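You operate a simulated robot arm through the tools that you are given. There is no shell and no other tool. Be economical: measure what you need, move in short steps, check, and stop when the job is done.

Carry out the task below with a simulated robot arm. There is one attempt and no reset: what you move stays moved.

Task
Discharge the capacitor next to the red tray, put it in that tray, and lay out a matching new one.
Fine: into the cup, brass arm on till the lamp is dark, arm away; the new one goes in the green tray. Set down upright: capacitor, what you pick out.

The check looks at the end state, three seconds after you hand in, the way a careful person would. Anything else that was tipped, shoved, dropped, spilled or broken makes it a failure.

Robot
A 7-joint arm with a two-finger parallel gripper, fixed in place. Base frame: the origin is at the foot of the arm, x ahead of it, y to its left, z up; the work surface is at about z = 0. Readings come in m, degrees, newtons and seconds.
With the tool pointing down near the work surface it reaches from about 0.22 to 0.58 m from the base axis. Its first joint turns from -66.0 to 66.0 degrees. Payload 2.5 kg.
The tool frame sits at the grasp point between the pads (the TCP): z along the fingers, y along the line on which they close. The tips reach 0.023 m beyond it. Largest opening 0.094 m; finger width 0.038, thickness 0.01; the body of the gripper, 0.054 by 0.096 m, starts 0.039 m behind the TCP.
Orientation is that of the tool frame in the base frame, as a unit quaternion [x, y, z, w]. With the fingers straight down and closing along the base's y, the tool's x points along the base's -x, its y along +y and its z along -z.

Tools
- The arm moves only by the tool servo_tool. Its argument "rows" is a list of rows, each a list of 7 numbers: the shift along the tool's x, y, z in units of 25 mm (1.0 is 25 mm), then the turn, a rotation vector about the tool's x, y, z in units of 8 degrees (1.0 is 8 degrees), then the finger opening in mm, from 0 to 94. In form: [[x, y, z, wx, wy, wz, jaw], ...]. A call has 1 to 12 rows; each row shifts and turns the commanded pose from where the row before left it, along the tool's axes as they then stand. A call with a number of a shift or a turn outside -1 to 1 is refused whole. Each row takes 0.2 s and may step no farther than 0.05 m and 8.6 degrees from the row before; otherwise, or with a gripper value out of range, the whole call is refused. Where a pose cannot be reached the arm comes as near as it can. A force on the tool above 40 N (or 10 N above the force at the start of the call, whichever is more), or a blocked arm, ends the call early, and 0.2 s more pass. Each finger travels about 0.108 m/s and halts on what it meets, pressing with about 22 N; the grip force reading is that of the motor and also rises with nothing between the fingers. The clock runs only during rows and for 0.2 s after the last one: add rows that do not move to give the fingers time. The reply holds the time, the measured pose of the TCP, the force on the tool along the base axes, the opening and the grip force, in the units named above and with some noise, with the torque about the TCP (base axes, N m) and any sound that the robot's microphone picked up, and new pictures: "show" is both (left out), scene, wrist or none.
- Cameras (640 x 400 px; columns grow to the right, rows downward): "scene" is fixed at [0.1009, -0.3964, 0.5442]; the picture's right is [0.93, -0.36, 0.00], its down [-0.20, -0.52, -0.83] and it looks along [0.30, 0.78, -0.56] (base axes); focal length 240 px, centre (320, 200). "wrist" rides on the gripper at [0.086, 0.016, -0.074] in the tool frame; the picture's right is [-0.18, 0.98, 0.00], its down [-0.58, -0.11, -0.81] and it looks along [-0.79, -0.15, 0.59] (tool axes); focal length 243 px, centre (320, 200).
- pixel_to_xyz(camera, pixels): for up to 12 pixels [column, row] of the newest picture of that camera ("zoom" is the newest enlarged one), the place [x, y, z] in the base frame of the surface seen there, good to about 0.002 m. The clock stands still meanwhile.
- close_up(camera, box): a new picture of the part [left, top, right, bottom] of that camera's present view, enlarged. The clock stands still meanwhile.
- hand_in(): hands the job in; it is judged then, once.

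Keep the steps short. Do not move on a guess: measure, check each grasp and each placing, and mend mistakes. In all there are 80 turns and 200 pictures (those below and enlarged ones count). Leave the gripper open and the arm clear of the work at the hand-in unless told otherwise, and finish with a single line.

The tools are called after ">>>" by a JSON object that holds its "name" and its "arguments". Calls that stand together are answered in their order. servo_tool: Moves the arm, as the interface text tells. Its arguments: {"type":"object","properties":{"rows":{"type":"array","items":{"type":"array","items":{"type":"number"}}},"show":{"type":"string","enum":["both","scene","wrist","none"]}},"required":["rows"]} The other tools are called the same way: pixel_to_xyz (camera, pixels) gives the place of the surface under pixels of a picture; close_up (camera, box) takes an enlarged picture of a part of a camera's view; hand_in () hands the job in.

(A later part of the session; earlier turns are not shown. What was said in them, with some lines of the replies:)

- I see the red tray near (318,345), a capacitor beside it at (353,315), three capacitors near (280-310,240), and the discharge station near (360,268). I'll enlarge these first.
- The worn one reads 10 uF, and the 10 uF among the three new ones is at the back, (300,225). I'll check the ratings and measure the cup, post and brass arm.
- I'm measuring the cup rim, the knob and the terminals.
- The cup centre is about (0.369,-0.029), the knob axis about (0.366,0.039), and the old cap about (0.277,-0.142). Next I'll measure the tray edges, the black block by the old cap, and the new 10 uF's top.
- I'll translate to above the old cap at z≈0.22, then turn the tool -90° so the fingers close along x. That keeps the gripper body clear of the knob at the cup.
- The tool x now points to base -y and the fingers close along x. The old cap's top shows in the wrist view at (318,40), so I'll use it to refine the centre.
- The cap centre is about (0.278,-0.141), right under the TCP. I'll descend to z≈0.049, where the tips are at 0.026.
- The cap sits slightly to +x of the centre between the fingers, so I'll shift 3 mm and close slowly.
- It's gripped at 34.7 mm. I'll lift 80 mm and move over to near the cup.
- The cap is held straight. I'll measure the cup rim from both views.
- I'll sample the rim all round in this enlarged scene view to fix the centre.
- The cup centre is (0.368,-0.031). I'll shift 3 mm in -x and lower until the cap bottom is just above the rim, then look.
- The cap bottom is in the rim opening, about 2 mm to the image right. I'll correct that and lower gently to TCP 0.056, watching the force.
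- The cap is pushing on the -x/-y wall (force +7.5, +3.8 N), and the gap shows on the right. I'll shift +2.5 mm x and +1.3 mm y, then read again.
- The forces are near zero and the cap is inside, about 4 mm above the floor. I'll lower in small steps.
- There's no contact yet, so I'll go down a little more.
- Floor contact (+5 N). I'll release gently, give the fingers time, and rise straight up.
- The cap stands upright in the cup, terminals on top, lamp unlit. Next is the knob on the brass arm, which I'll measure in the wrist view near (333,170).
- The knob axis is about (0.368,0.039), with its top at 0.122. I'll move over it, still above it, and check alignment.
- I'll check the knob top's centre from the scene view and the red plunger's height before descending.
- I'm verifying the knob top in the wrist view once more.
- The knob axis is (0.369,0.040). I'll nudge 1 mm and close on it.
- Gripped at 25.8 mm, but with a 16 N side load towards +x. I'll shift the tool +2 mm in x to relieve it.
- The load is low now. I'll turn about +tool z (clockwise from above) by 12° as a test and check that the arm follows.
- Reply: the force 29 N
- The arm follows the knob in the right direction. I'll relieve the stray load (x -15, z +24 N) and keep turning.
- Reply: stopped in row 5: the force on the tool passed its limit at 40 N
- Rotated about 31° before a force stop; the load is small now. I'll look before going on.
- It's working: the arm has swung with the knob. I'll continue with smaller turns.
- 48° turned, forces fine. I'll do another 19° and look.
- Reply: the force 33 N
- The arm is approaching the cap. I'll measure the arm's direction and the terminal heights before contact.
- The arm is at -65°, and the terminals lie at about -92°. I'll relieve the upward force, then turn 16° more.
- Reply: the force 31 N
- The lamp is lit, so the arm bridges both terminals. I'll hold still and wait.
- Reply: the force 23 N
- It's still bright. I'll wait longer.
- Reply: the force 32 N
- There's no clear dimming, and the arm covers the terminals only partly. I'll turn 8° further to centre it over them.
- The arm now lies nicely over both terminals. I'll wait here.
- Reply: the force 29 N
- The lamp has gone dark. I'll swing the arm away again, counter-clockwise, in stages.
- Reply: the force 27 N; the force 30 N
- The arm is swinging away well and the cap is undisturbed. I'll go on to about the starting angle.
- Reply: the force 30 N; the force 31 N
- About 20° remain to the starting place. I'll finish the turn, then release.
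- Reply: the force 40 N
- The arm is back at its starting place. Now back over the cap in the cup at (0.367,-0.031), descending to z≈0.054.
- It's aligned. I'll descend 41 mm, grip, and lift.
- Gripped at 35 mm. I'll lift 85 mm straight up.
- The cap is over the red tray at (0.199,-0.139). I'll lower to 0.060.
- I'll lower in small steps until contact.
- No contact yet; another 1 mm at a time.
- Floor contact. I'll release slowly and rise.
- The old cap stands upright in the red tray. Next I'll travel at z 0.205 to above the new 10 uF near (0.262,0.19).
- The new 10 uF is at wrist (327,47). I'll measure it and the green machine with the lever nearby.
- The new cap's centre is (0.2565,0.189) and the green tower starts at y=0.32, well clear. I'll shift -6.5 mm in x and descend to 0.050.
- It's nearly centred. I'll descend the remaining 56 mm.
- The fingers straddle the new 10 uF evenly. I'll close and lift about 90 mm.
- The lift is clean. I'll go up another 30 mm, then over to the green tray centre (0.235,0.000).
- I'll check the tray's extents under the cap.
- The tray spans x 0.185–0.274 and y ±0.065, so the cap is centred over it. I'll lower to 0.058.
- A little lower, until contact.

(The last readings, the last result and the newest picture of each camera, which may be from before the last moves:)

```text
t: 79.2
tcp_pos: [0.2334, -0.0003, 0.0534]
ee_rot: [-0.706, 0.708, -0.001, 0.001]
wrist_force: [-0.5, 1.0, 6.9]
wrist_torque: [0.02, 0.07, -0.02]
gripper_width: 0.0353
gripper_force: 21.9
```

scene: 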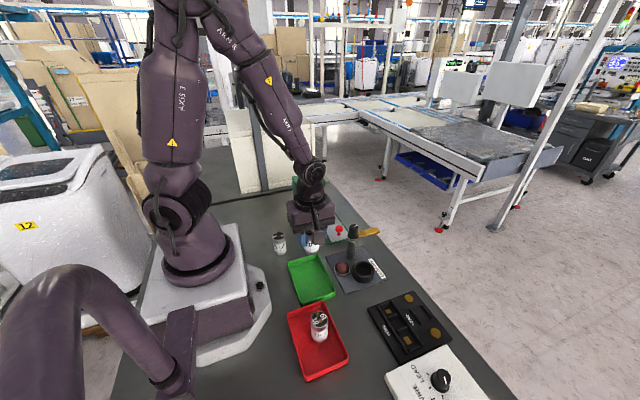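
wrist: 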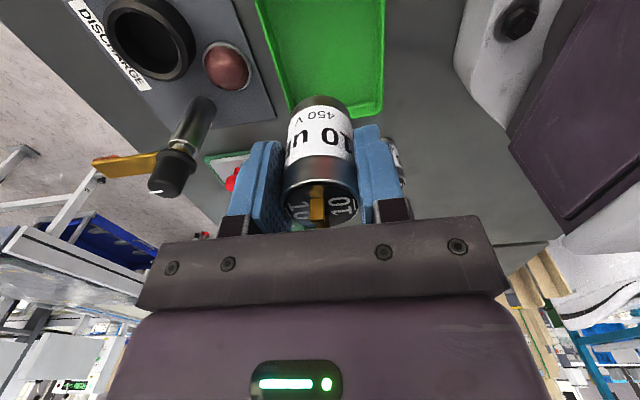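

Contact (+7 N). I'll release slowly and rise well clear.

>>> {"name": "servo_tool", "arguments": {"rows": [[0, 0, 0, 0, 0, 0, 36], [0, 0, 0, 0, 0, 0, 40], [0, 0, 0, 0, 0, 0, 50], [0, 0, 0, 0, 0, 0, 60], [0, 0, -0.3, 0, 0, 0, 60], [0, 0, -0.7, 0, 0, 0, 60], [0, 0, -1, 0, 0, 0, 60], [0, 0, -1, 0, 0, 0, 60], [0, 0, -1, 0, 0, 0, 60], [0, 0, -1, 0, 0, 0, 60], [0, 0, -1, 0, 0, 0, 60], [0, 0, -1, 0, 0, 0, 60]], "show": "none"}}

>>> {"name": "servo_tool", "arguments": {"rows": [[0, -0.8, -0.8, 0, 0, 0, 70], [0, -0.8, -0.8, 0, 0, 0, 80], [0, -0.8, -0.8, 0, 0, 0, 90], [0, -0.8, -0.8, 0, 0, 0, 90], [0, 0, 0, 0, 0, 0, 90]]}}

>>> {"name": "close_up", "arguments": {"camera": "scene", "box": [260, 210, 400, 390]}}

>>> {"name": "close_up", "arguments": {"camera": "scene", "box": [270, 220, 366, 300]}}

```text
t: 81.8
tcp_pos: [0.233, 0.0005, 0.2284]
ee_rot: [-0.707, 0.708, -0.001, 0.001]
wrist_force: [-0.9, 0.4, -0.3]
wrist_torque: [-0.02, -0.05, -0.01]
gripper_width: 0.0598
gripper_force: 0.0
```

```text
t: 83.0
tcp_pos: [0.3125, -0.0015, 0.3072]
ee_rot: [-0.706, 0.709, -0.001, 0.0]
wrist_force: [0.1, 0.5, -0.2]
wrist_torque: [0.0, 0.0, 0.03]
gripper_width: 0.0898
gripper_force: 0.1
```

scene: 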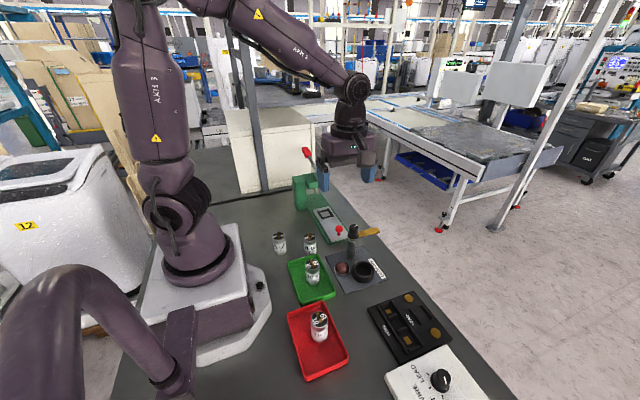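
wrist: 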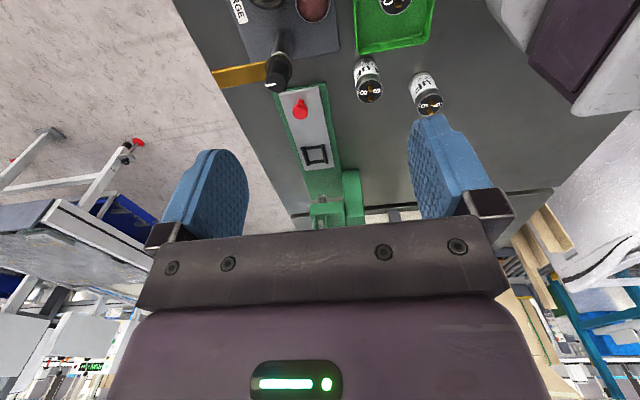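

```text
2.22 times, centred on (330, 300) of scene
```

zoom: 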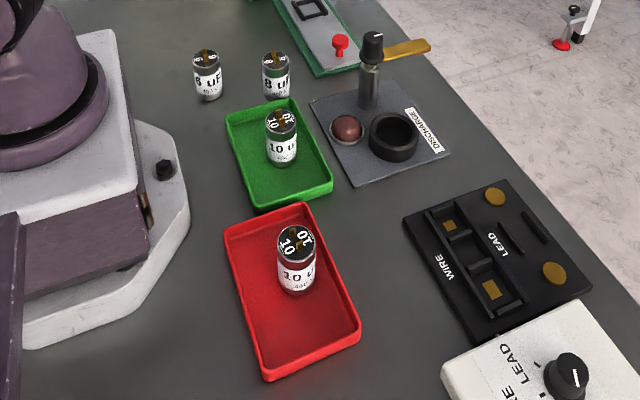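

```text
5.00 times, centred on (318, 260) of scene
```

zoom: 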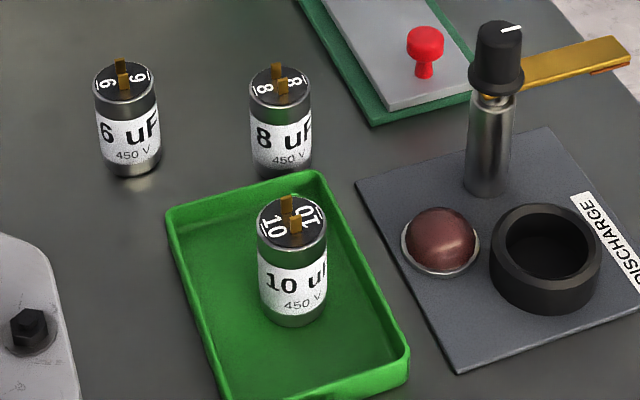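

Both capacitors stand upright in their trays. The brass arm is away, the lamp is dark, the other parts are untouched, and the gripper is open and clear, so I'm handing in.

>>> {"name": "hand_in", "arguments": {}}

```text
The job is handed in.
```

The old 10 uF capacitor was discharged until the lamp went dark and stands upright in the red tray; the matching new 10 uF 450 V one stands upright in the green tray, with the brass arm swung away.
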